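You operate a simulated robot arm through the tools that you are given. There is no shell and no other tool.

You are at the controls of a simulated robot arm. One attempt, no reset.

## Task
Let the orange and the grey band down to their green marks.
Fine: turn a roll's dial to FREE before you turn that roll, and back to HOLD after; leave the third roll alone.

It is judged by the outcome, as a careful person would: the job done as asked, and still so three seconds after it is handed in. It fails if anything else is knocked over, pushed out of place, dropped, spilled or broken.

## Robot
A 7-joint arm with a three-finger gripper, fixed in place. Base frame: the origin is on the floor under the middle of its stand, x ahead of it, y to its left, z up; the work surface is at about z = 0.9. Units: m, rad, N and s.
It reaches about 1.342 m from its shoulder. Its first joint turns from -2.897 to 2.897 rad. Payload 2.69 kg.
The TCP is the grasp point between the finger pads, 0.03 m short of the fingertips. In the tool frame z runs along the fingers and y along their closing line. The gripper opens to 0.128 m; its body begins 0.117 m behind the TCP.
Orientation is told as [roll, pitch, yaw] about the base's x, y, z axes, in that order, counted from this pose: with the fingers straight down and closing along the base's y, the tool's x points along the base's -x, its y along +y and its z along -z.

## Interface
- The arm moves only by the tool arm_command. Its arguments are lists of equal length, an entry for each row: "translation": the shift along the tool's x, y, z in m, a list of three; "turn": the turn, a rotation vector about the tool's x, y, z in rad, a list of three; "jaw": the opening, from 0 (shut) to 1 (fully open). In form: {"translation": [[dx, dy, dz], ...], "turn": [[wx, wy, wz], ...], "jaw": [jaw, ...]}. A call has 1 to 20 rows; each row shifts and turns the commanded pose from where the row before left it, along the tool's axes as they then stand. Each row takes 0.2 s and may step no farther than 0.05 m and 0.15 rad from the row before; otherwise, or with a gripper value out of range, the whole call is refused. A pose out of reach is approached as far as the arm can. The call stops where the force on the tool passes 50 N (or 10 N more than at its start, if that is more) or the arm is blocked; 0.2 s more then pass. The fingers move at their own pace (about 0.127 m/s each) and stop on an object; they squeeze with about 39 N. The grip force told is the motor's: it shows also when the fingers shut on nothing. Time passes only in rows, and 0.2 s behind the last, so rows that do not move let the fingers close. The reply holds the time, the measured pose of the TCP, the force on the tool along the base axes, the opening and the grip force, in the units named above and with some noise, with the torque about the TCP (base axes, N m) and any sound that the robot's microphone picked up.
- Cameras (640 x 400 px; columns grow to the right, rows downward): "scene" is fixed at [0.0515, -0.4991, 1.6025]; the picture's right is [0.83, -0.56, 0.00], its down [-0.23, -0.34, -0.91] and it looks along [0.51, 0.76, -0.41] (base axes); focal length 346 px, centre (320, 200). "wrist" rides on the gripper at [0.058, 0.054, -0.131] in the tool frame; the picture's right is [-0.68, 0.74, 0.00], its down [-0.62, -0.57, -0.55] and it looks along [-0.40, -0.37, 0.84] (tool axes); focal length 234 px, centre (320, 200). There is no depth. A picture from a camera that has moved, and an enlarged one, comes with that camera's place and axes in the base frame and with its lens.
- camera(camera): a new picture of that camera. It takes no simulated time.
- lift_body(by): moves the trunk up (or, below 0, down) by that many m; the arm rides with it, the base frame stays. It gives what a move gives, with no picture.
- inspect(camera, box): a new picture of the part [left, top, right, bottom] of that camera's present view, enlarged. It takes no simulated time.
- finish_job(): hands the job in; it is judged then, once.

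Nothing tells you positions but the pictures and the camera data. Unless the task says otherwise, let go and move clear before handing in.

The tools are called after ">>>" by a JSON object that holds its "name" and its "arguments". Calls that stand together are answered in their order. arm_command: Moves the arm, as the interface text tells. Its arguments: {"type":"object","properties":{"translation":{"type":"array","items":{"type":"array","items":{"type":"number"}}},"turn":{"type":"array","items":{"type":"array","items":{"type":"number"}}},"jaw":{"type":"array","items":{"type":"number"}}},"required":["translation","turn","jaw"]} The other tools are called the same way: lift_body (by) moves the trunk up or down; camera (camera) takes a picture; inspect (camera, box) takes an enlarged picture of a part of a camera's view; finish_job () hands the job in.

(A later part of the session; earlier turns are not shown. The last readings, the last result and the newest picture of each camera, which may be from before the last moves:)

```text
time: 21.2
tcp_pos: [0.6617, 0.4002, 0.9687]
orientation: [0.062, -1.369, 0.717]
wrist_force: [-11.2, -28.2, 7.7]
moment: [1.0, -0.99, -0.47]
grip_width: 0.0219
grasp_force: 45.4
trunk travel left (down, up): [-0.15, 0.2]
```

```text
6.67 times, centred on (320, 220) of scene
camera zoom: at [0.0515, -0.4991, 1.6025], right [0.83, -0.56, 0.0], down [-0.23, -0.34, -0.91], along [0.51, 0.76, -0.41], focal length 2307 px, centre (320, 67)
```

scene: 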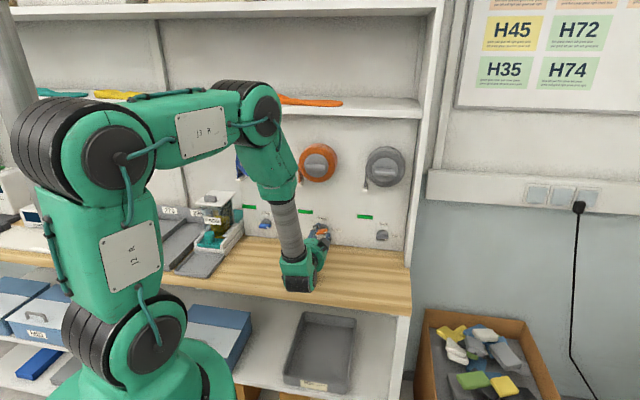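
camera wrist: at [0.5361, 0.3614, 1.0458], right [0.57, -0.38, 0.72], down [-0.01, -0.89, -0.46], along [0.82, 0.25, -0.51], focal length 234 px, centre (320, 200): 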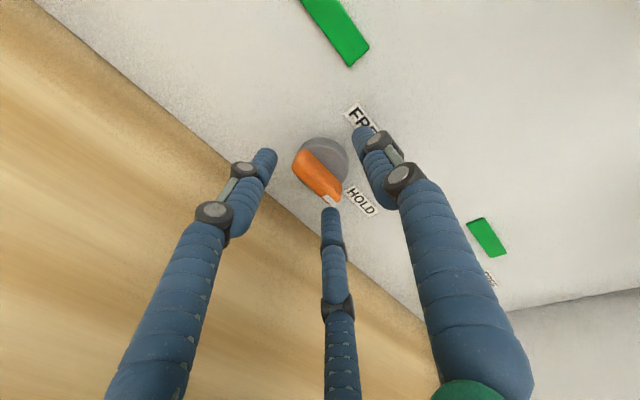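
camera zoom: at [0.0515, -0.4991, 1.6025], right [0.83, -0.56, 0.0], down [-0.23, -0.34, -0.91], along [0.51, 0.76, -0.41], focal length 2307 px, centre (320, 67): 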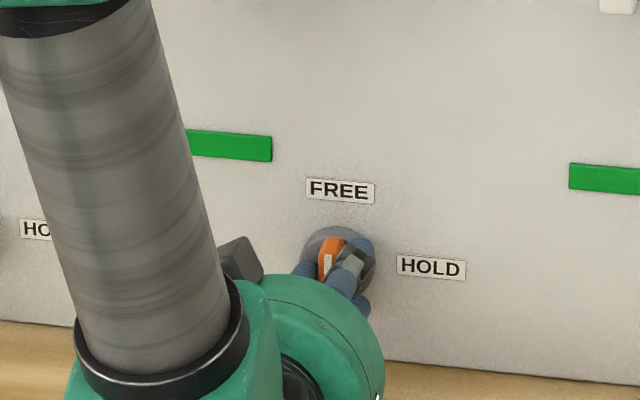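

The bar looks vertical now. I'll open the jaw, back straight out, and check that the dial points to FREE.

>>> {"name": "arm_command", "arguments": {"translation": [[0, 0, 0], [0, 0, 0], [0, 0, -0.015], [0, 0, -0.02], [0, 0, -0.02], [0, 0, -0.02], [0, 0, -0.02]], "turn": [[0, 0, 0], [0, 0, 0], [0, 0, 0], [0, 0, 0], [0, 0, 0], [0, 0, 0], [0, 0, 0]], "jaw": [0.3, 0.36, 0.4, 0.5, 0.6, 0.7, 0.7]}}

>>> {"name": "inspect", "arguments": {"camera": "scene", "box": [280, 170, 360, 250]}}

>>> {"name": "camera", "arguments": {"camera": "wrist"}}

>>> {"name": "camera", "arguments": {"camera": "scene"}}

```text
time: 22.8
tcp_pos: [0.5968, 0.3349, 0.9863]
orientation: [0.07, -1.362, 0.711]
wrist_force: [0.8, 0.8, 1.0]
moment: [0.06, -0.04, -0.02]
grip_width: 0.0899
grasp_force: 0.1
trunk travel left (down, up): [-0.15, 0.2]
```

```text
5.00 times, centred on (320, 210) of scene
camera zoom: at [0.0515, -0.4991, 1.6025], right [0.83, -0.56, 0.0], down [-0.23, -0.34, -0.91], along [0.51, 0.76, -0.41], focal length 1730 px, centre (320, 150)
```

zoom: 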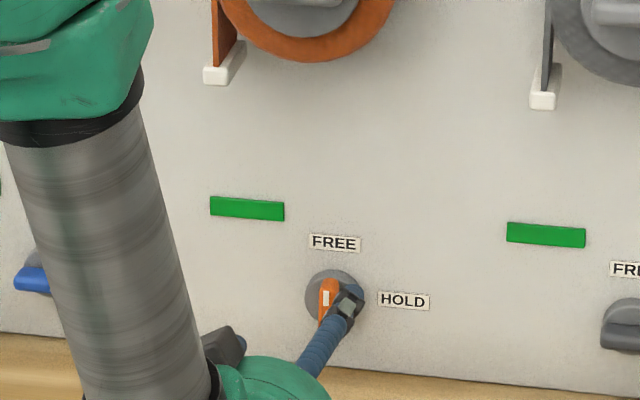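

```text
taken
camera wrist: at [0.4592, 0.2744, 0.9568], right [-0.41, 0.62, 0.67], down [0.11, -0.7, 0.71], along [0.9, 0.37, 0.22], focal length 234 px, centre (320, 200)
```

wrist: 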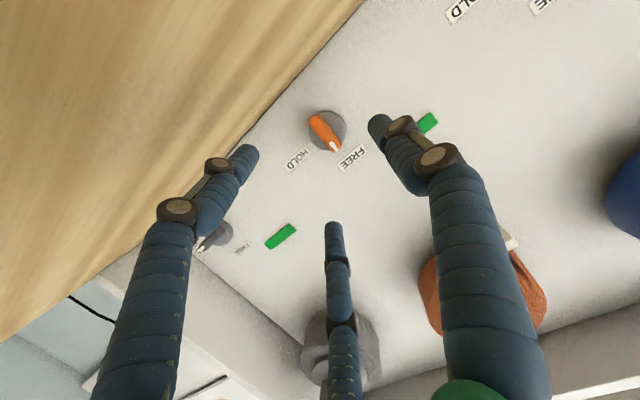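

```text
taken
```

scene: 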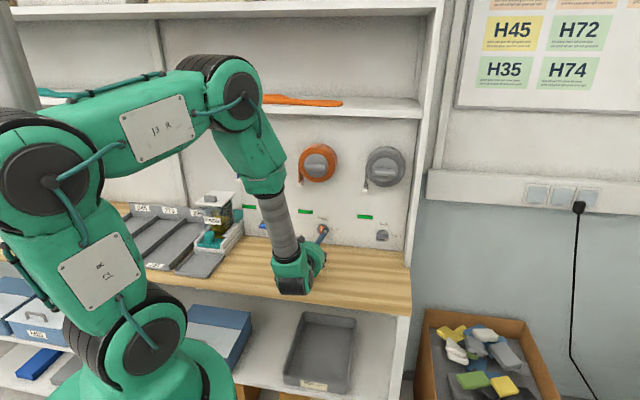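

The dial's white tip now points up toward FREE. I'll zoom to check how exactly.

>>> {"name": "inspect", "arguments": {"camera": "wrist", "box": [270, 90, 390, 190]}}

>>> {"name": "inspect", "arguments": {"camera": "scene", "box": [305, 210, 345, 245]}}

```text
4.00 times, centred on (330, 140) of wrist
camera zoom: at [0.4592, 0.2744, 0.9568], right [-0.41, 0.62, 0.67], down [0.11, -0.7, 0.71], along [0.9, 0.37, 0.22], focal length 937 px, centre (280, 440)
```

zoom: 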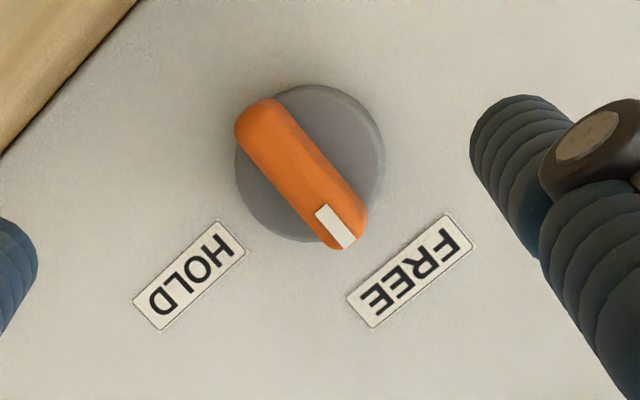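

```text
11.43 times, centred on (325, 228) of scene
camera zoom: at [0.0515, -0.4991, 1.6025], right [0.83, -0.56, 0.0], down [-0.23, -0.34, -0.91], along [0.51, 0.76, -0.41], focal length 3955 px, centre (263, -114)
```

zoom: 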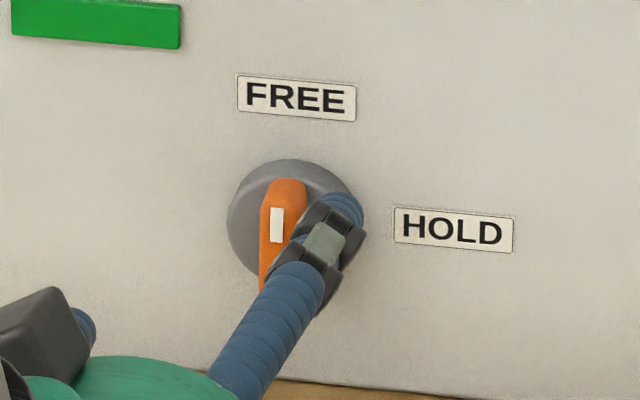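

The dial is at FREE within a couple of degrees. Next I'll raise the gripper to the orange roll's height and level it. While still clear of the roll, I'll test whether the wrist can turn about 33° past its current roll, because the band needs about 2 rad of turn.

>>> {"name": "arm_command", "arguments": {"translation": [[-0.0399, 0.003, -0.0118], [-0.0399, 0.003, -0.0118], [-0.0399, 0.003, -0.0118], [-0.0399, 0.003, -0.0118], [-0.0399, 0.003, -0.0118], [-0.0399, 0.003, -0.0118], [0, 0, 0], [0, 0, 0], [0, 0, 0], [0, 0, 0], [0, 0, 0], [0, 0, 0], [0, 0, 0]], "turn": [[0, 0, 0], [0, 0, 0], [0, 0, 0], [0, 0, 0], [0, 0, 0], [0, 0, 0], [0, -0.104, 0], [0, -0.104, 0], [0, 0, -0.145], [0, 0, -0.145], [0, 0, -0.145], [0, 0, -0.145], [0, 0, 0]], "jaw": [0.7, 0.7, 0.7, 0.7, 0.7, 0.7, 0.6, 0.6, 0.6, 0.6, 0.6, 0.6, 0.6]}}

>>> {"name": "camera", "arguments": {"camera": "wrist"}}

>>> {"name": "camera", "arguments": {"camera": "scene"}}

```text
time: 25.6
tcp_pos: [0.5712, 0.2885, 1.2861]
orientation: [-1.541, -1.014, 2.34]
wrist_force: [-1.0, -0.3, 0.7]
moment: [-0.07, 0.05, -0.07]
grip_width: 0.0767
grasp_force: 0.1
out of reach, approached as far as the arm can: row 11, 12
trunk travel left (down, up): [-0.15, 0.2]
```

```text
taken
camera wrist: at [0.4692, 0.2044, 1.2108], right [-0.7, 0.69, 0.19], down [-0.26, -0.49, 0.83], along [0.67, 0.53, 0.52], focal length 234 px, centre (320, 200)
```

wrist: 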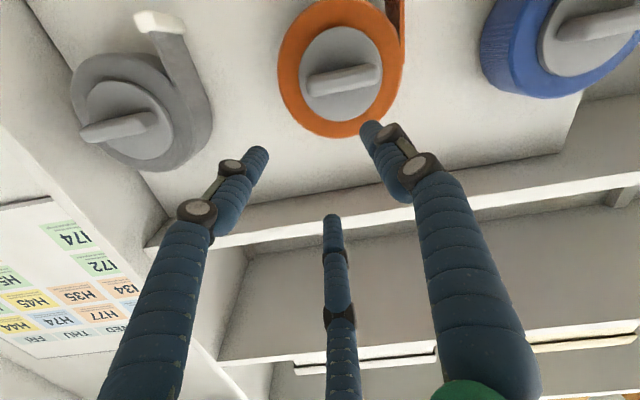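

```text
taken
```

scene: 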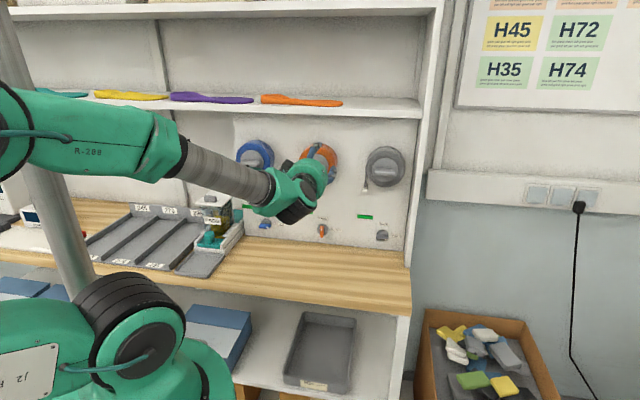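

The wrist runs out of travel beyond about ψ=105° (with ψ=0 meaning the single finger is up), so that end is a joint limit. I'll use the other side instead: roll the gripper the other way so I can grip the bar with the single finger below and turn through the free range.

>>> {"name": "arm_command", "arguments": {"translation": [[0, 0, 0], [0, 0, 0], [0, 0, 0], [0, 0, 0], [0, 0, 0], [0, 0, 0], [0, 0, 0], [0, 0, 0], [0, 0, 0], [0, 0, 0], [0, 0, 0], [0, 0, 0], [0, 0, 0], [0, 0, 0], [0, 0, 0]], "turn": [[0, 0, 0.145], [0, 0, 0.145], [0, 0, 0.145], [0, 0, 0.145], [0, 0, 0.145], [0, 0, 0.145], [0, 0, 0.145], [0, 0, 0.145], [0, 0, 0.145], [0, 0, 0.145], [0, 0, 0.145], [0, 0, 0.145], [0, 0, 0.145], [0, 0, 0.145], [0, 0, 0.145]], "jaw": [0.6, 0.6, 0.6, 0.6, 0.6, 0.6, 0.6, 0.6, 0.6, 0.6, 0.6, 0.6, 0.6, 0.6, 0.6]}}

>>> {"name": "camera", "arguments": {"camera": "scene"}}

>>> {"name": "camera", "arguments": {"camera": "wrist"}}

```text
time: 28.8
tcp_pos: [0.5742, 0.29, 1.2849]
orientation: [1.571, 0.039, -0.792]
wrist_force: [-0.3, -0.1, 0.4]
moment: [0.0, 0.01, 0.01]
grip_width: 0.0766
grasp_force: 0.1
trunk travel left (down, up): [-0.15, 0.2]
```

```text
taken
```

scene: 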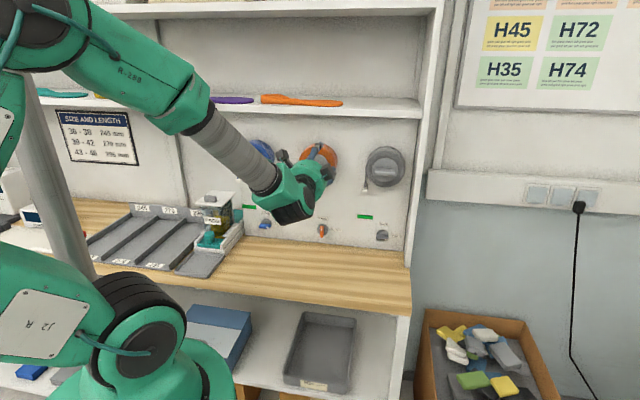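

```text
taken
camera wrist: at [0.4418, 0.2378, 1.341], right [0.49, -0.5, 0.71], down [0.03, -0.81, -0.59], along [0.87, 0.31, -0.39], focal length 234 px, centre (320, 200)
```

wrist: 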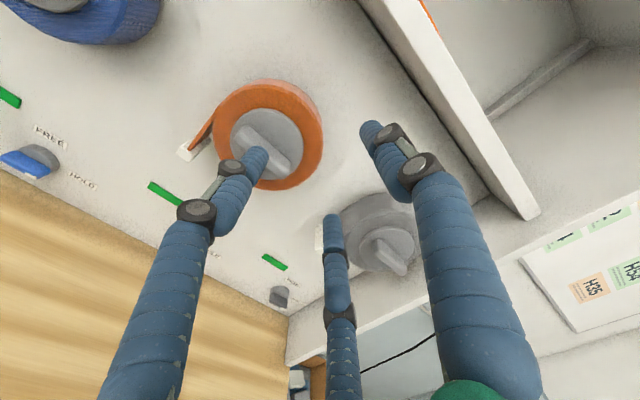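

The wrist is back to the finger-up orientation and level. I'll measure the orange roll and clip from here while the view is clear.

>>> {"name": "inspect", "arguments": {"camera": "wrist", "box": [140, 60, 360, 220]}}

>>> {"name": "inspect", "arguments": {"camera": "scene", "box": [340, 130, 420, 250]}}

```text
2.50 times, centred on (250, 140) of wrist
camera zoom: at [0.4418, 0.2378, 1.341], right [0.49, -0.5, 0.71], down [0.03, -0.81, -0.59], along [0.87, 0.31, -0.39], focal length 585 px, centre (495, 350)
```

zoom: 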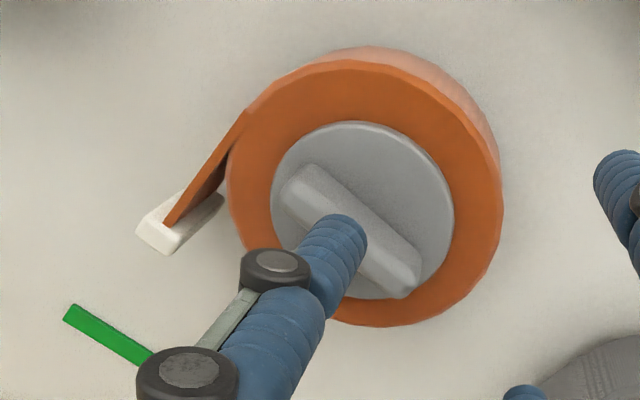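

```text
3.33 times, centred on (380, 190) of scene
camera zoom: at [0.0515, -0.4991, 1.6025], right [0.83, -0.56, 0.0], down [-0.23, -0.34, -0.91], along [0.51, 0.76, -0.41], focal length 1154 px, centre (120, 233)
```

zoom: 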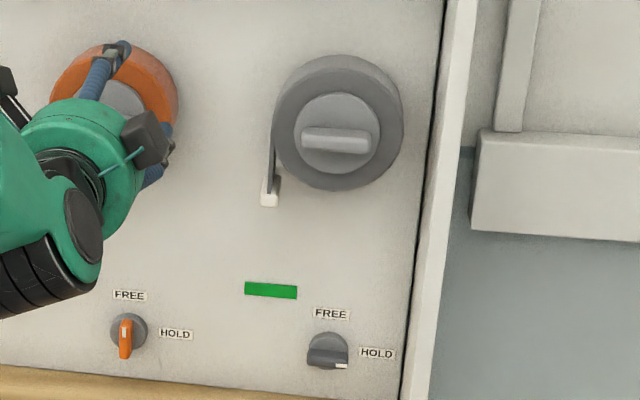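

The orange roll axis is near e=0.1615, z=1.234, and its clip must drop about 0.13 m, roughly 2.15 rad of turn. I'll roll the gripper a further 180° in free space so the whole turn fits in the wrist's range.

>>> {"name": "arm_command", "arguments": {"translation": [[0, 0, 0], [0, 0, 0], [0, 0, 0], [0, 0, 0], [0, 0, 0], [0, 0, 0], [0, 0, 0], [0, 0, 0], [0, 0, 0], [0, 0, 0], [0, 0, 0], [0, 0, 0], [0, 0, 0], [0, 0, 0], [0, 0, 0], [0, 0, 0], [0, 0, 0], [0, 0, 0], [0, 0, 0], [0, 0, 0]], "turn": [[0, 0, 0.145], [0, 0, 0.145], [0, 0, 0.145], [0, 0, 0.145], [0, 0, 0.145], [0, 0, 0.145], [0, 0, 0.145], [0, 0, 0.145], [0, 0, 0.145], [0, 0, 0.145], [0, 0, 0.145], [0, 0, 0.145], [0, 0, 0.145], [0, 0, 0.145], [0, 0, 0.145], [0, 0, 0.145], [0, 0, 0.145], [0, 0, 0.145], [0, 0, 0.145], [0, 0, 0.145]], "jaw": [0.6, 0.6, 0.6, 0.6, 0.6, 0.6, 0.6, 0.6, 0.6, 0.6, 0.6, 0.6, 0.6, 0.6, 0.6, 0.6, 0.6, 0.6, 0.6, 0.6]}}

>>> {"name": "camera", "arguments": {"camera": "scene"}}

>>> {"name": "camera", "arguments": {"camera": "wrist"}}

```text
time: 33.0
tcp_pos: [0.5741, 0.289, 1.2859]
orientation: [-1.573, 0.2, 2.351]
wrist_force: [0.5, -0.3, 0.0]
moment: [0.0, 0.02, 0.02]
grip_width: 0.0768
grasp_force: 0.1
trunk travel left (down, up): [-0.15, 0.2]
```

```text
taken
```

scene: 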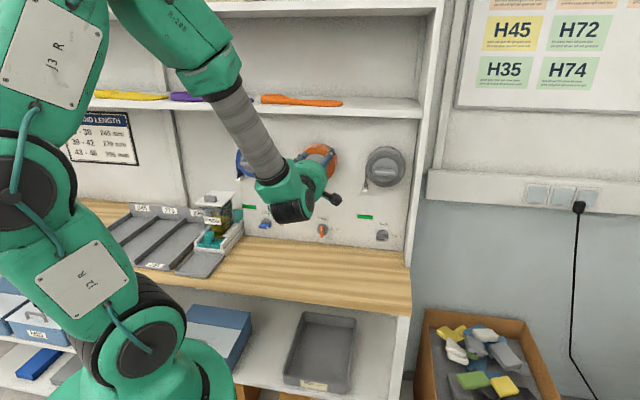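

```text
taken
camera wrist: at [0.5284, 0.1495, 1.2437], right [-0.36, 0.37, -0.86], down [-0.89, 0.12, 0.43], along [0.26, 0.92, 0.28], focal length 234 px, centre (320, 200)
```

wrist: 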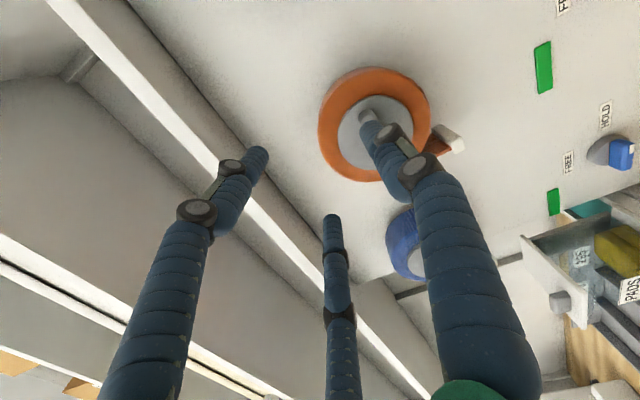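

That orientation is reachable. I'll finish the roll to finger-down and move in front of the orange roll's bar.

>>> {"name": "arm_command", "arguments": {"translation": [[0, 0, 0], [0, 0, 0], [-0.0174, 0.0235, 0.019], [-0.0174, 0.0235, 0.019], [0, 0, 0]], "turn": [[0, 0, 0.1], [0, 0, 0.1], [0, 0, 0], [0, 0, 0], [0, 0, 0]], "jaw": [0.6, 0.6, 0.55, 0.5, 0.5]}}

>>> {"name": "inspect", "arguments": {"camera": "wrist", "box": [220, 80, 440, 240]}}

>>> {"name": "inspect", "arguments": {"camera": "scene", "box": [260, 120, 380, 240]}}

```text
time: 34.2
tcp_pos: [0.5777, 0.3424, 1.2358]
orientation: [-1.57, 0.001, 2.35]
wrist_force: [0.3, 0.6, -0.1]
moment: [0.05, -0.06, 0.01]
grip_width: 0.0641
grasp_force: 0.1
trunk travel left (down, up): [-0.15, 0.2]
```

```text
2.50 times, centred on (330, 160) of wrist
camera zoom: at [0.5265, 0.2088, 1.1825], right [-0.47, 0.48, -0.74], down [-0.82, 0.05, 0.56], along [0.31, 0.88, 0.37], focal length 585 px, centre (295, 300)
```

zoom: 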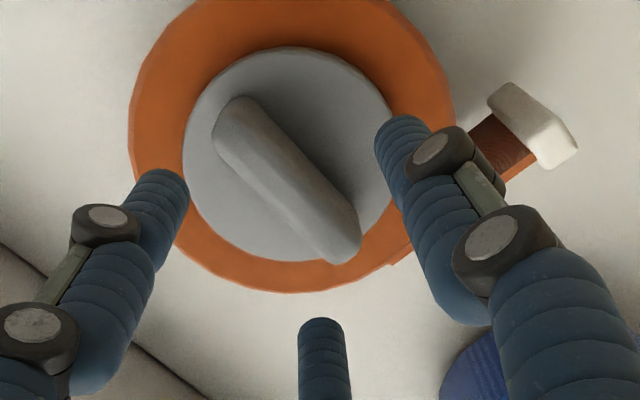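

```text
3.33 times, centred on (320, 180) of scene
camera zoom: at [0.0515, -0.4991, 1.6025], right [0.83, -0.56, 0.0], down [-0.23, -0.34, -0.91], along [0.51, 0.76, -0.41], focal length 1154 px, centre (320, 267)
```

zoom: 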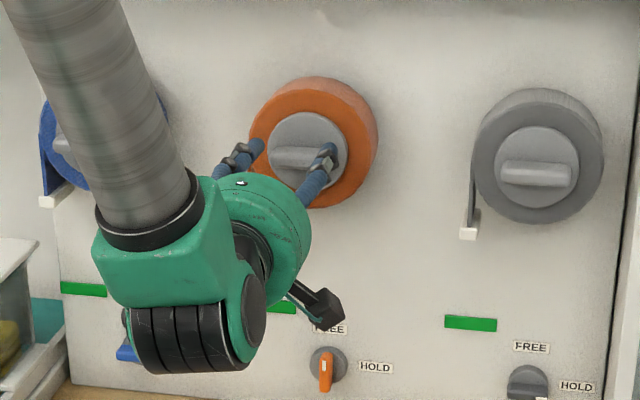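

The bar sits within a few millimetres of the tool axis. I'll correct the offset, advance 4.5 cm, and close on the orange roll's bar.

>>> {"name": "arm_command", "arguments": {"translation": [[0.0028, -0.0037, 0], [0, 0, 0.0153], [0, 0, 0.0153], [0, 0, 0.0144], [0, 0, 0]], "turn": [[0, 0, 0], [0, 0, 0], [0, 0, 0], [0, 0, 0], [0, 0, 0]], "jaw": [0.5, 0.5, 0.5, 0.5, 0.45]}}

>>> {"name": "inspect", "arguments": {"camera": "wrist", "box": [220, 100, 420, 260]}}

>>> {"name": "inspect", "arguments": {"camera": "scene", "box": [270, 130, 370, 210]}}

```text
time: 35.4
tcp_pos: [0.6103, 0.3707, 1.2388]
orientation: [-1.573, 0.001, 2.348]
wrist_force: [-1.5, -1.6, -0.2]
moment: [-0.06, 0.03, -0.02]
grip_width: 0.0577
grasp_force: 0.4
trunk travel left (down, up): [-0.15, 0.2]
```

```text
2.50 times, centred on (320, 180) of wrist
camera zoom: at [0.5598, 0.2372, 1.1868], right [-0.47, 0.48, -0.74], down [-0.82, 0.05, 0.56], along [0.31, 0.88, 0.37], focal length 585 px, centre (320, 250)
```

zoom: 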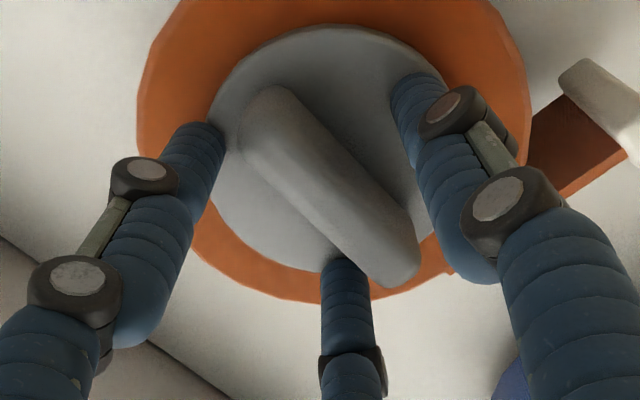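

```text
5.00 times, centred on (320, 170) of scene
camera zoom: at [0.0515, -0.4991, 1.6025], right [0.83, -0.56, 0.0], down [-0.23, -0.34, -0.91], along [0.51, 0.76, -0.41], focal length 1730 px, centre (320, 350)
```

zoom: 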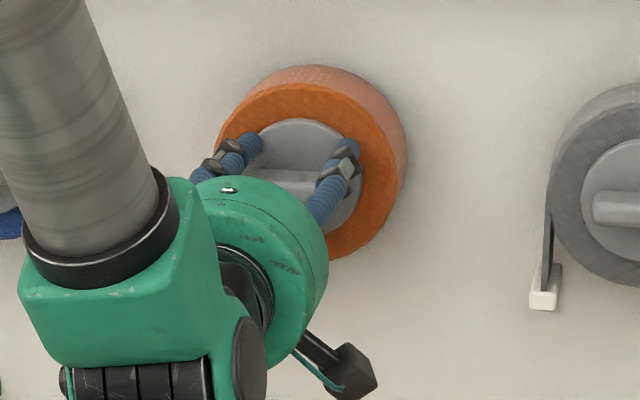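

The bar is centred where I want it relative to the fingers. Closing now.

>>> {"name": "arm_command", "arguments": {"translation": [[0, 0, 0], [0, 0, 0], [0, 0, 0], [0, 0, 0], [0, 0, 0]], "turn": [[0, 0, 0], [0, 0, 0], [0, 0, 0], [0, 0, 0], [0, 0, 0]], "jaw": [0.35, 0.28, 0.2, 0.12, 0.1]}}

>>> {"name": "inspect", "arguments": {"camera": "wrist", "box": [220, 100, 420, 260]}}

```text
time: 36.6
tcp_pos: [0.6115, 0.3703, 1.2399]
orientation: [-1.572, 0.003, 2.349]
wrist_force: [0.9, 1.1, 0.0]
moment: [-0.07, 0.1, 0.05]
grip_width: 0.0258
grasp_force: 45.1
trunk travel left (down, up): [-0.15, 0.2]
```

```text
2.50 times, centred on (320, 180) of wrist
camera zoom: at [0.5597, 0.2373, 1.1867], right [-0.47, 0.48, -0.74], down [-0.82, 0.05, 0.56], along [0.31, 0.88, 0.37], focal length 585 px, centre (320, 250)
```

zoom: 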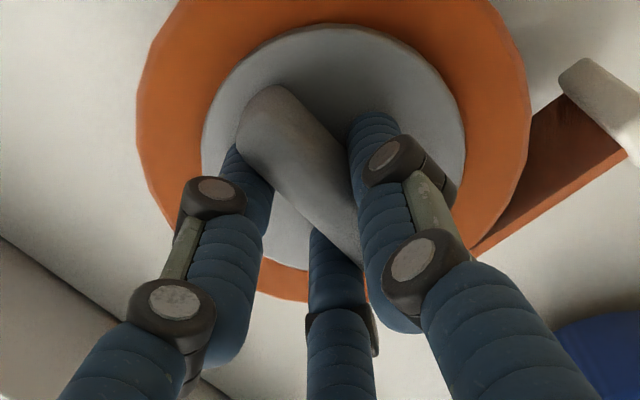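

I have a clean grip on the orange roll's bar with almost no side load. I'll begin turning counter-clockwise to let the band down.

>>> {"name": "arm_command", "arguments": {"translation": [[-0.0007, 0, 0], [-0.0007, 0, 0], [-0.0007, 0, 0], [-0.0007, 0, 0], [-0.0007, 0, 0]], "turn": [[0, 0, -0.14], [0, 0, -0.14], [0, 0, -0.14], [0, 0, -0.14], [0, 0, -0.14]], "jaw": [0.1, 0.1, 0.1, 0.1, 0.1]}}

>>> {"name": "inspect", "arguments": {"camera": "wrist", "box": [220, 100, 420, 260]}}

>>> {"name": "camera", "arguments": {"camera": "scene"}}

>>> {"name": "inspect", "arguments": {"camera": "scene", "box": [260, 120, 380, 240]}}

```text
time: 37.8
tcp_pos: [0.6098, 0.3742, 1.2386]
orientation: [-1.571, 0.703, 2.35]
wrist_force: [14.0, 7.7, -5.0]
moment: [0.21, -0.12, -0.38]
grip_width: 0.0255
grasp_force: 45.0
trunk travel left (down, up): [-0.15, 0.2]
```

```text
2.50 times, centred on (320, 180) of wrist
camera zoom: at [0.5718, 0.2249, 1.2361], right [-0.03, 0.03, -1.0], down [-0.98, 0.21, 0.03], along [0.21, 0.98, 0.02], focal length 585 px, centre (320, 250)
```

zoom: 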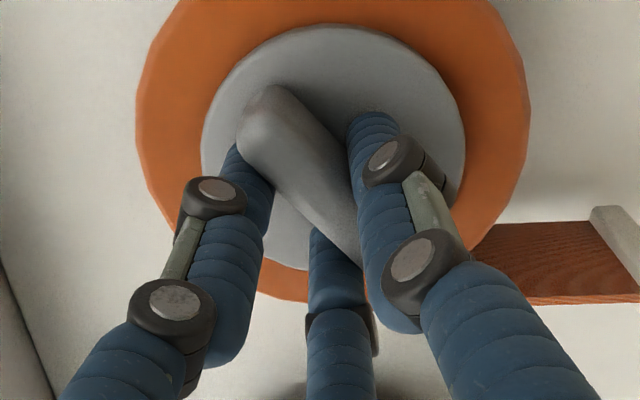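

```text
taken
```

scene: 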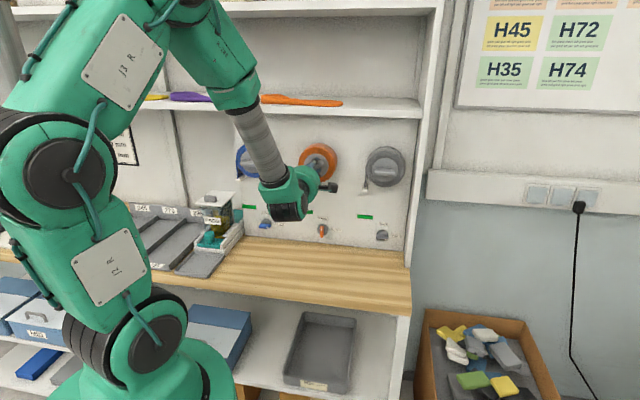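

```text
3.33 times, centred on (320, 180) of scene
camera zoom: at [0.0515, -0.4991, 1.6025], right [0.83, -0.56, 0.0], down [-0.23, -0.34, -0.91], along [0.51, 0.76, -0.41], focal length 1154 px, centre (320, 267)
```

zoom: 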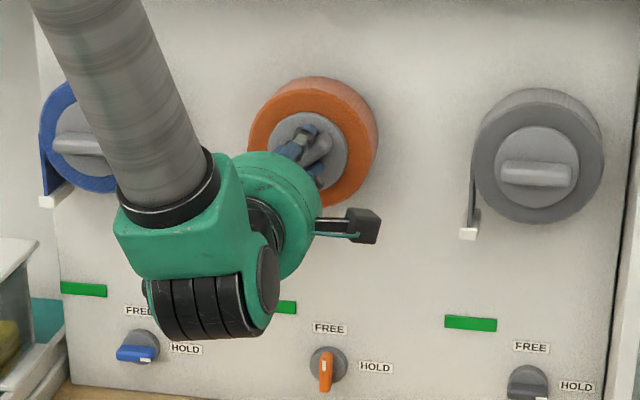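

The roll turns smoothly and the band is lengthening. Continuing another 0.7 rad.

>>> {"name": "arm_command", "arguments": {"translation": [[-0.0007, 0, 0.0005], [-0.0007, 0, 0.0005], [-0.0007, 0, 0], [-0.0007, 0, 0], [-0.0007, 0, 0]], "turn": [[0, 0, -0.14], [0, 0, -0.14], [0, 0, -0.14], [0, 0, -0.14], [0, 0, -0.14]], "jaw": [0.1, 0.1, 0.1, 0.1, 0.1]}}

>>> {"name": "camera", "arguments": {"camera": "wrist"}}

>>> {"name": "inspect", "arguments": {"camera": "scene", "box": [260, 120, 380, 240]}}

```text
time: 39.0
tcp_pos: [0.6081, 0.3743, 1.2353]
orientation: [-1.565, 1.401, 2.353]
wrist_force: [10.1, -12.6, -11.8]
moment: [0.0, 0.12, -0.33]
grip_width: 0.0256
grasp_force: 45.0
trunk travel left (down, up): [-0.15, 0.2]
```

```text
taken
camera wrist: at [0.5588, 0.2381, 1.2848], right [0.43, -0.44, -0.79], down [-0.85, 0.09, -0.51], along [0.29, 0.9, -0.34], focal length 234 px, centre (320, 200)
```

wrist: 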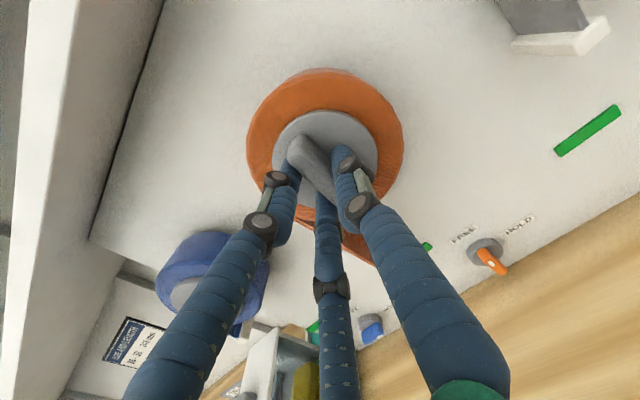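

```text
3.33 times, centred on (320, 180) of scene
camera zoom: at [0.0515, -0.4991, 1.6025], right [0.83, -0.56, 0.0], down [-0.23, -0.34, -0.91], along [0.51, 0.76, -0.41], focal length 1154 px, centre (320, 267)
```

zoom: 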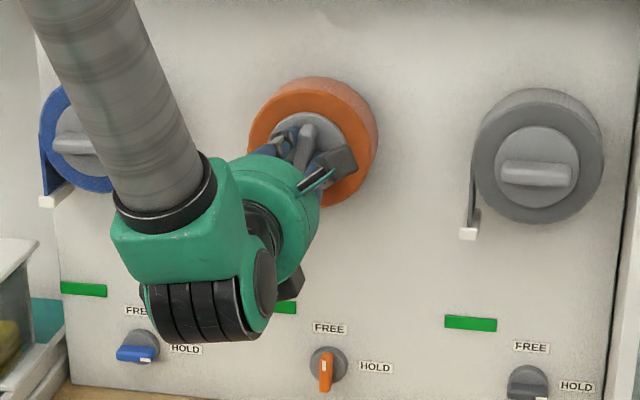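

The roll is at about 80° with modest side load. I'll add a small centring correction and turn another 0.7 rad, which should bring the clip near the mark.

>>> {"name": "arm_command", "arguments": {"translation": [[-0.0013, 0.0011, 0], [-0.0007, 0, 0], [-0.0007, 0, 0], [-0.0007, 0, 0], [-0.0007, 0, 0]], "turn": [[0, 0, -0.14], [0, 0, -0.14], [0, 0, -0.14], [0, 0, -0.14], [0, 0, -0.14]], "jaw": [0.1, 0.1, 0.1, 0.1, 0.1]}}

>>> {"name": "camera", "arguments": {"camera": "wrist"}}

>>> {"name": "inspect", "arguments": {"camera": "scene", "box": [260, 120, 380, 240]}}

```text
time: 40.2
tcp_pos: [0.608, 0.3744, 1.233]
orientation: [1.573, 1.039, -0.791]
wrist_force: [-9.8, -13.6, -10.8]
moment: [-0.1, 0.23, -0.03]
grip_width: 0.0255
grasp_force: 45.3
trunk travel left (down, up): [-0.15, 0.2]
```

```text
taken
camera wrist: at [0.527, 0.2703, 1.31], right [0.69, -0.7, -0.21], down [-0.51, -0.26, -0.82], along [0.52, 0.67, -0.54], focal length 234 px, centre (320, 200)
```

wrist: 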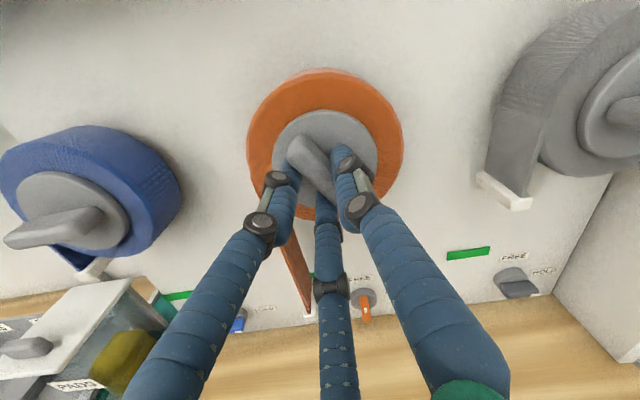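

```text
3.33 times, centred on (320, 180) of scene
camera zoom: at [0.0515, -0.4991, 1.6025], right [0.83, -0.56, 0.0], down [-0.23, -0.34, -0.91], along [0.51, 0.76, -0.41], focal length 1154 px, centre (320, 267)
```

zoom: 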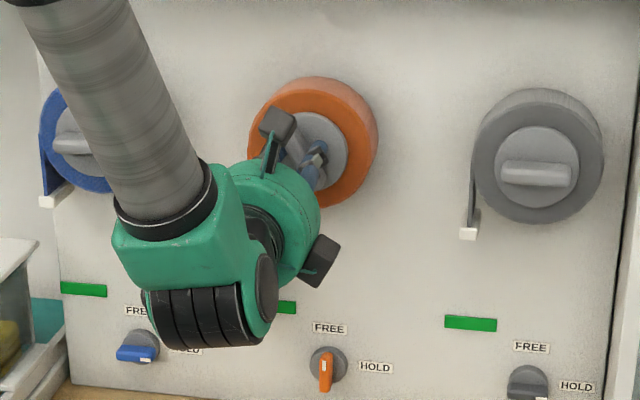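

I can see the band's lower end behind the fingers. I'll zoom in on the clip versus the green mark.

>>> {"name": "inspect", "arguments": {"camera": "wrist", "box": [260, 220, 400, 340]}}

>>> {"name": "inspect", "arguments": {"camera": "wrist", "box": [420, 160, 560, 300]}}

```text
3.33 times, centred on (330, 280) of wrist
camera zoom: at [0.527, 0.2703, 1.31], right [0.69, -0.7, -0.21], down [-0.51, -0.26, -0.82], along [0.52, 0.67, -0.54], focal length 781 px, centre (287, -67)
```

zoom: 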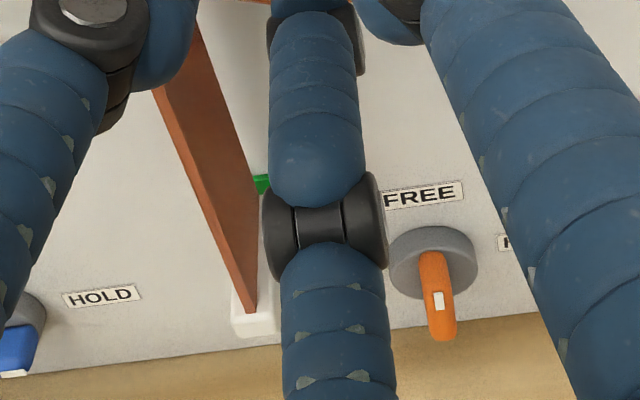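

```text
2.86 times, centred on (490, 230) of wrist
camera zoom: at [0.527, 0.2703, 1.31], right [0.69, -0.7, -0.21], down [-0.51, -0.26, -0.82], along [0.52, 0.67, -0.54], focal length 669 px, centre (-166, 114)
```

zoom: 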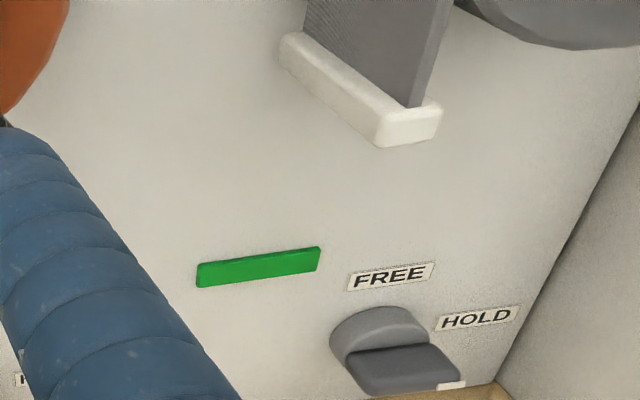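

The clip now sits at about the height of the green mark. I'll release gently, with the fingers still loosely caging the bar, to see if the roll stays put before backing away to measure.

>>> {"name": "arm_command", "arguments": {"translation": [[0, 0, 0], [0, 0, 0], [0, 0, 0], [0, 0, 0]], "turn": [[0, 0, 0], [0, 0, 0], [0, 0, 0], [0, 0, 0]], "jaw": [0.24, 0.24, 0.26, 0.26]}}

>>> {"name": "inspect", "arguments": {"camera": "wrist", "box": [230, 100, 410, 340]}}

```text
time: 41.2
tcp_pos: [0.6075, 0.3744, 1.2331]
orientation: [1.574, 1.039, -0.788]
wrist_force: [-15.9, -10.7, -6.7]
moment: [-0.23, 0.21, 0.36]
grip_width: 0.0313
grasp_force: 0.1
trunk travel left (down, up): [-0.15, 0.2]
```

```text
1.67 times, centred on (320, 220) of wrist
camera zoom: at [0.5265, 0.2707, 1.3105], right [0.69, -0.7, -0.21], down [-0.51, -0.26, -0.82], along [0.51, 0.67, -0.53], focal length 390 px, centre (320, 167)
```

zoom: 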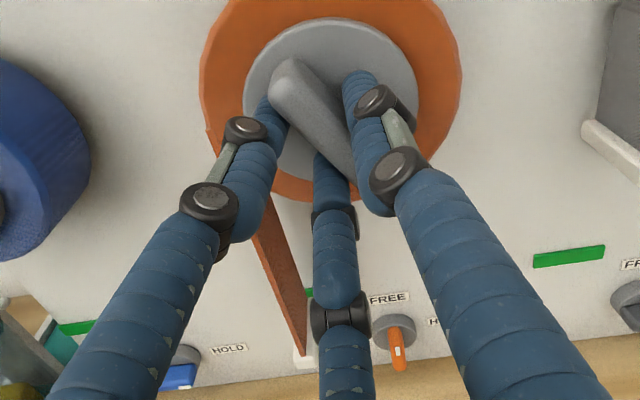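

The roll stayed put with the grip relaxed. I'll open wider and back away so I can measure the clip.

>>> {"name": "arm_command", "arguments": {"translation": [[0, 0, -0.003], [0, 0, 0], [0, 0, -0.015], [0, 0, -0.02], [0, 0, -0.02], [0, 0, 0]], "turn": [[0, 0, 0], [0, 0, 0], [0, 0, 0], [0, 0, 0], [0, 0, 0], [0, 0, 0]], "jaw": [0.36, 0.45, 0.5, 0.5, 0.5, 0.5]}}

>>> {"name": "camera", "arguments": {"camera": "wrist"}}

>>> {"name": "inspect", "arguments": {"camera": "scene", "box": [260, 120, 380, 240]}}

```text
time: 42.6
tcp_pos: [0.5654, 0.3333, 1.2338]
orientation: [1.574, 1.039, -0.789]
wrist_force: [-1.0, 0.1, 0.6]
moment: [0.0, 0.0, -0.01]
grip_width: 0.0639
grasp_force: 0.0
trunk travel left (down, up): [-0.15, 0.2]
```

```text
taken
camera wrist: at [0.4852, 0.2302, 1.3114], right [0.69, -0.7, -0.21], down [-0.51, -0.26, -0.82], along [0.51, 0.67, -0.54], focal length 234 px, centre (320, 200)
```

wrist: 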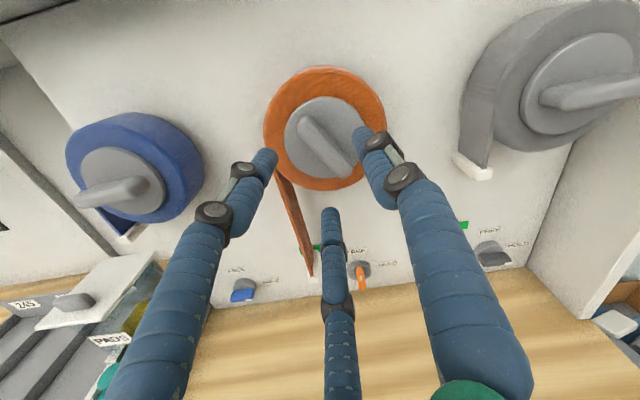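

```text
3.33 times, centred on (320, 180) of scene
camera zoom: at [0.0515, -0.4991, 1.6025], right [0.83, -0.56, 0.0], down [-0.23, -0.34, -0.91], along [0.51, 0.76, -0.41], focal length 1154 px, centre (320, 267)
```

zoom: 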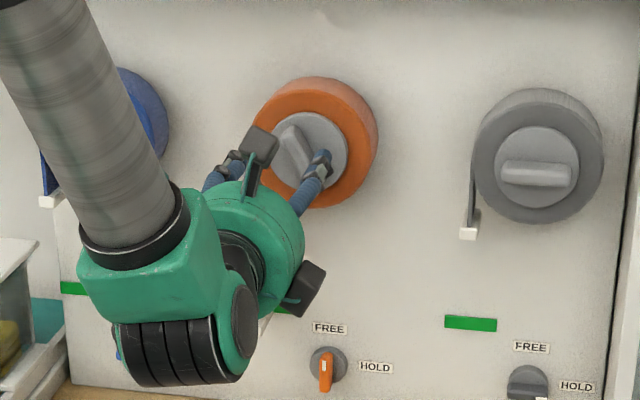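

The orange roll stays where I left it. Next I'll roll the gripper back to the orientation for the vertical dial bar (still in free space), then drop toward the dial, where the scene camera should have a clear view of the clip.

>>> {"name": "arm_command", "arguments": {"translation": [[0, 0, -0.01], [0, 0, 0], [0, 0, 0], [0, 0, 0], [0, 0, 0], [0, 0, 0], [0, 0, 0], [0, 0, 0], [0, 0, 0], [0, 0, 0], [0, 0, 0], [0, 0, 0], [0, 0, 0], [0, 0, 0], [0, 0, 0], [0, 0, 0], [0, 0, 0], [0, 0, 0]], "turn": [[0, 0, -0.1452], [0, 0, -0.1452], [0, 0, -0.1452], [0, 0, -0.1452], [0, 0, -0.1452], [0, 0, -0.1452], [0, 0, -0.1452], [0, 0, -0.1452], [0, 0, -0.1452], [0, 0, -0.1452], [0, 0, -0.1452], [0, 0, -0.1452], [0, 0, -0.1452], [0, 0, -0.1452], [0, 0, -0.1452], [0, 0, -0.1452], [0, 0, -0.1], [0, 0, 0]], "jaw": [0.5, 0.5, 0.5, 0.5, 0.5, 0.5, 0.5, 0.5, 0.5, 0.5, 0.5, 0.5, 0.5, 0.5, 0.5, 0.5, 0.5, 0.5]}}

>>> {"name": "camera", "arguments": {"camera": "wrist"}}

>>> {"name": "camera", "arguments": {"camera": "scene"}}

```text
time: 46.4
tcp_pos: [0.5598, 0.3266, 1.2348]
orientation: [1.578, -1.383, -0.797]
wrist_force: [1.0, -0.4, 0.5]
moment: [-0.01, -0.03, 0.01]
grip_width: 0.064
grasp_force: 0.0
trunk travel left (down, up): [-0.15, 0.2]
```

```text
taken
camera wrist: at [0.4218, 0.2807, 1.1861], right [-0.42, 0.43, 0.8], down [0.08, -0.86, 0.5], along [0.9, 0.27, 0.33], focal length 234 px, centre (320, 200)
```

wrist: 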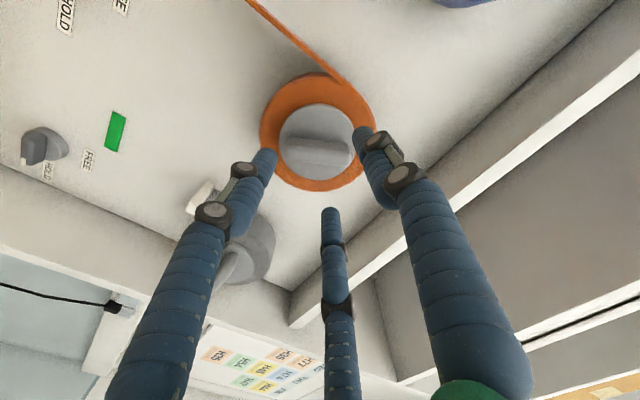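

```text
taken
```

scene: 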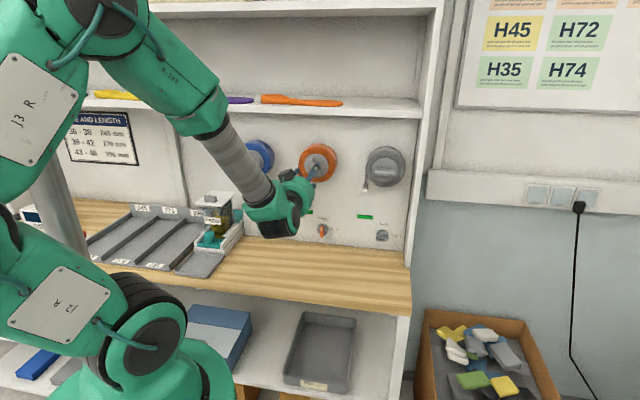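

The gripper has room here. I'll set the 12° tilt and finish the roll at this height before going down, so the camera housing clears the bench.

>>> {"name": "arm_command", "arguments": {"translation": [[0, 0, 0], [0, 0, 0], [0, 0, 0]], "turn": [[0.018, 0.102, -0.095], [0.01, 0.104, -0.095], [0, 0, 0]], "jaw": [0.5, 0.5, 0.5]}}

```text
time: 47.2
tcp_pos: [0.5585, 0.3265, 1.2338]
orientation: [-0.023, -1.363, 0.792]
wrist_force: [-0.1, -0.2, 1.2]
moment: [-0.01, -0.02, -0.06]
grip_width: 0.064
grasp_force: 0.0
trunk travel left (down, up): [-0.15, 0.2]
```

Now I'll move down in front of the orange dial, staying well clear of the wall.

>>> {"name": "arm_command", "arguments": {"translation": [[0.0387, -0.003, 0.0138], [0.0387, -0.003, 0.0138], [0.0387, -0.003, 0.0138], [0.0387, -0.003, 0.0138], [0.0387, -0.003, 0.0138], [0.0387, -0.003, 0.0138], [0, 0, 0]], "turn": [[0, 0, 0], [0, 0, 0], [0, 0, 0], [0, 0, 0], [0, 0, 0], [0, 0, 0], [0, 0, 0]], "jaw": [0.5, 0.5, 0.5, 0.5, 0.5, 0.5, 0.5]}}

>>> {"name": "camera", "arguments": {"camera": "wrist"}}

>>> {"name": "inspect", "arguments": {"camera": "scene", "box": [280, 140, 400, 250]}}

>>> {"name": "inspect", "arguments": {"camera": "scene", "box": [285, 190, 335, 240]}}

```text
time: 48.8
tcp_pos: [0.5999, 0.3373, 0.9871]
orientation: [-0.016, -1.366, 0.788]
wrist_force: [1.1, 0.0, -0.5]
moment: [0.05, -0.03, 0.05]
grip_width: 0.0638
grasp_force: 0.1
trunk travel left (down, up): [-0.15, 0.2]
```

```text
taken
camera wrist: at [0.4637, 0.2777, 0.9563], right [-0.41, 0.63, 0.66], down [0.1, -0.69, 0.72], along [0.9, 0.36, 0.23], focal length 234 px, centre (320, 200)
```

wrist: 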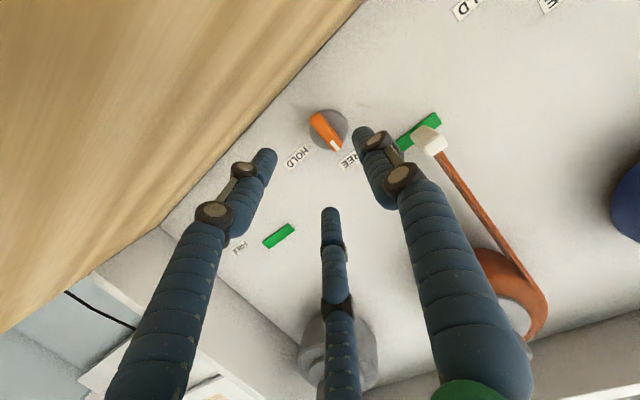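

```text
3.64 times, centred on (340, 195) of scene
camera zoom: at [0.0515, -0.4991, 1.6025], right [0.83, -0.56, 0.0], down [-0.23, -0.34, -0.91], along [0.51, 0.76, -0.41], focal length 1258 px, centre (247, 218)
```

zoom: 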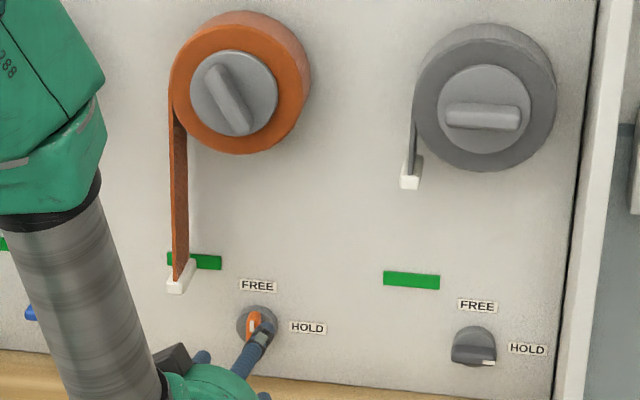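

```text
8.00 times, centred on (310, 215) of scene
camera zoom: at [0.0515, -0.4991, 1.6025], right [0.83, -0.56, 0.0], down [-0.23, -0.34, -0.91], along [0.51, 0.76, -0.41], focal length 2768 px, centre (400, 80)
```

zoom: 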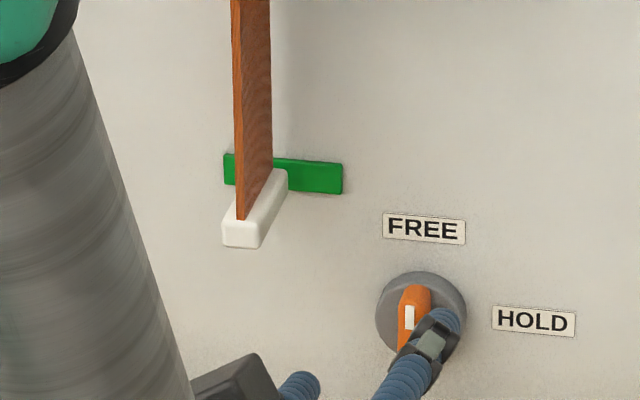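

The orange clip lines up with its green mark to within about 2 mm when projected onto the wall. Now I'll go back to the dial to set it to HOLD, aligning first and stopping a few centimetres short.

>>> {"name": "arm_command", "arguments": {"translation": [[0, 0, 0], [0.0037, 0.0029, 0.0252], [0, 0, 0.025], [0, 0, 0]], "turn": [[0, -0.05, 0], [0, 0, 0], [0, 0, 0], [0, 0, 0]], "jaw": [0.45, 0.42, 0.42, 0.42]}}

>>> {"name": "inspect", "arguments": {"camera": "wrist", "box": [240, 100, 400, 240]}}

```text
time: 49.8
tcp_pos: [0.6336, 0.3753, 0.977]
orientation: [-0.023, -1.412, 0.793]
wrist_force: [-0.2, -0.2, 0.1]
moment: [0.03, -0.02, -0.01]
grip_width: 0.0537
grasp_force: 0.1
trunk travel left (down, up): [-0.15, 0.2]
```

```text
2.86 times, centred on (320, 170) of wrist
camera zoom: at [0.4968, 0.3164, 0.9394], right [-0.44, 0.6, 0.67], down [0.07, -0.71, 0.7], along [0.9, 0.35, 0.27], focal length 669 px, centre (320, 286)
```

zoom: 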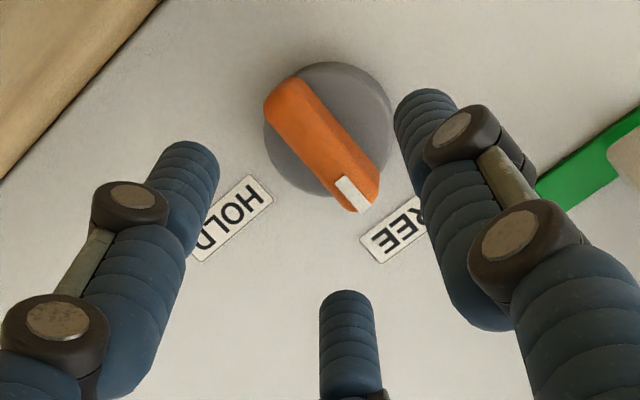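

Alignment is within 2 mm. I'll advance the last 3.7 cm and pinch the vertical bar.

>>> {"name": "arm_command", "arguments": {"translation": [[0.002, -0.0015, 0.018], [0, 0, 0.0185], [0, 0, 0], [0, 0, 0], [0, 0, 0], [0, 0, 0]], "turn": [[0, 0, 0], [0, 0, 0], [0, 0, 0], [0, 0, 0], [0, 0, 0], [0, 0, 0]], "jaw": [0.4, 0.38, 0.3, 0.22, 0.15, 0.12]}}

>>> {"name": "inspect", "arguments": {"camera": "wrist", "box": [240, 100, 400, 240]}}

```text
time: 51.2
tcp_pos: [0.6579, 0.398, 0.9703]
orientation: [-0.025, -1.415, 0.793]
wrist_force: [3.5, -0.6, 3.6]
moment: [0.14, 0.08, 0.26]
grip_width: 0.0218
grasp_force: 45.2
trunk travel left (down, up): [-0.15, 0.2]
```

```text
2.86 times, centred on (320, 170) of wrist
camera zoom: at [0.5226, 0.3396, 0.9328], right [-0.44, 0.6, 0.67], down [0.07, -0.72, 0.7], along [0.9, 0.35, 0.27], focal length 669 px, centre (320, 286)
```

zoom: 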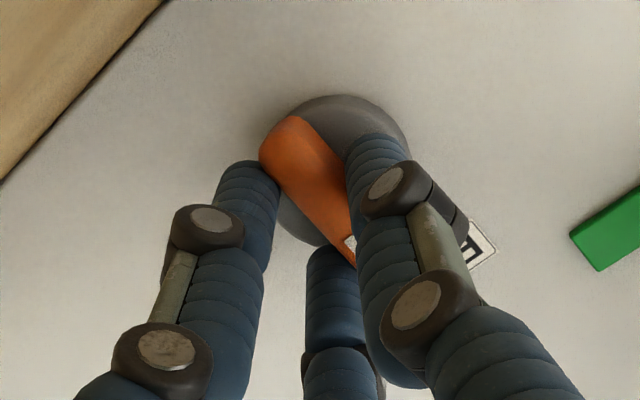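

Good grip with little load. I'll rotate the dial clockwise back toward HOLD, first half.

>>> {"name": "arm_command", "arguments": {"translation": [[0.0006, 0, 0], [0.0006, 0, 0], [0.0006, 0, 0], [0.0006, 0, 0], [0.0006, 0, 0], [0.0006, 0, 0]], "turn": [[0, -0.0058, 0.131], [-0.0008, -0.0057, 0.131], [-0.0015, -0.0056, 0.131], [-0.0022, -0.0054, 0.131], [-0.0029, -0.005, 0.131], [-0.0035, -0.0046, 0.131]], "jaw": [0.12, 0.12, 0.12, 0.12, 0.12, 0.12]}}

>>> {"name": "inspect", "arguments": {"camera": "scene", "box": [280, 140, 400, 250]}}

```text
time: 52.6
tcp_pos: [0.6568, 0.3972, 0.9648]
orientation: [1.397, -0.776, -0.682]
wrist_force: [29.3, -3.6, -6.3]
moment: [-0.15, 0.05, 0.22]
grip_width: 0.0234
grasp_force: 44.6
trunk travel left (down, up): [-0.15, 0.2]
```

```text
3.64 times, centred on (340, 195) of scene
camera zoom: at [0.0515, -0.4991, 1.6025], right [0.83, -0.56, 0.0], down [-0.23, -0.34, -0.91], along [0.51, 0.76, -0.41], focal length 1258 px, centre (247, 218)
```

zoom: 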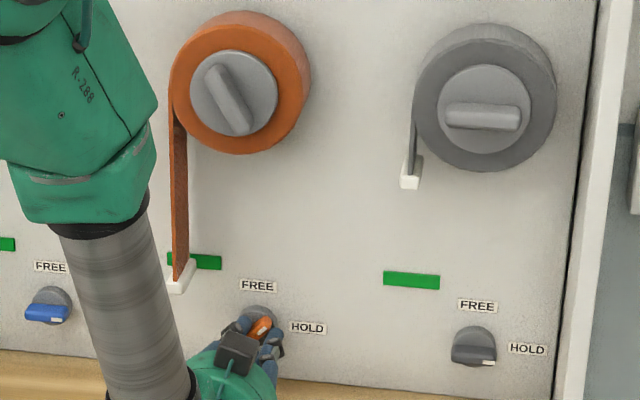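

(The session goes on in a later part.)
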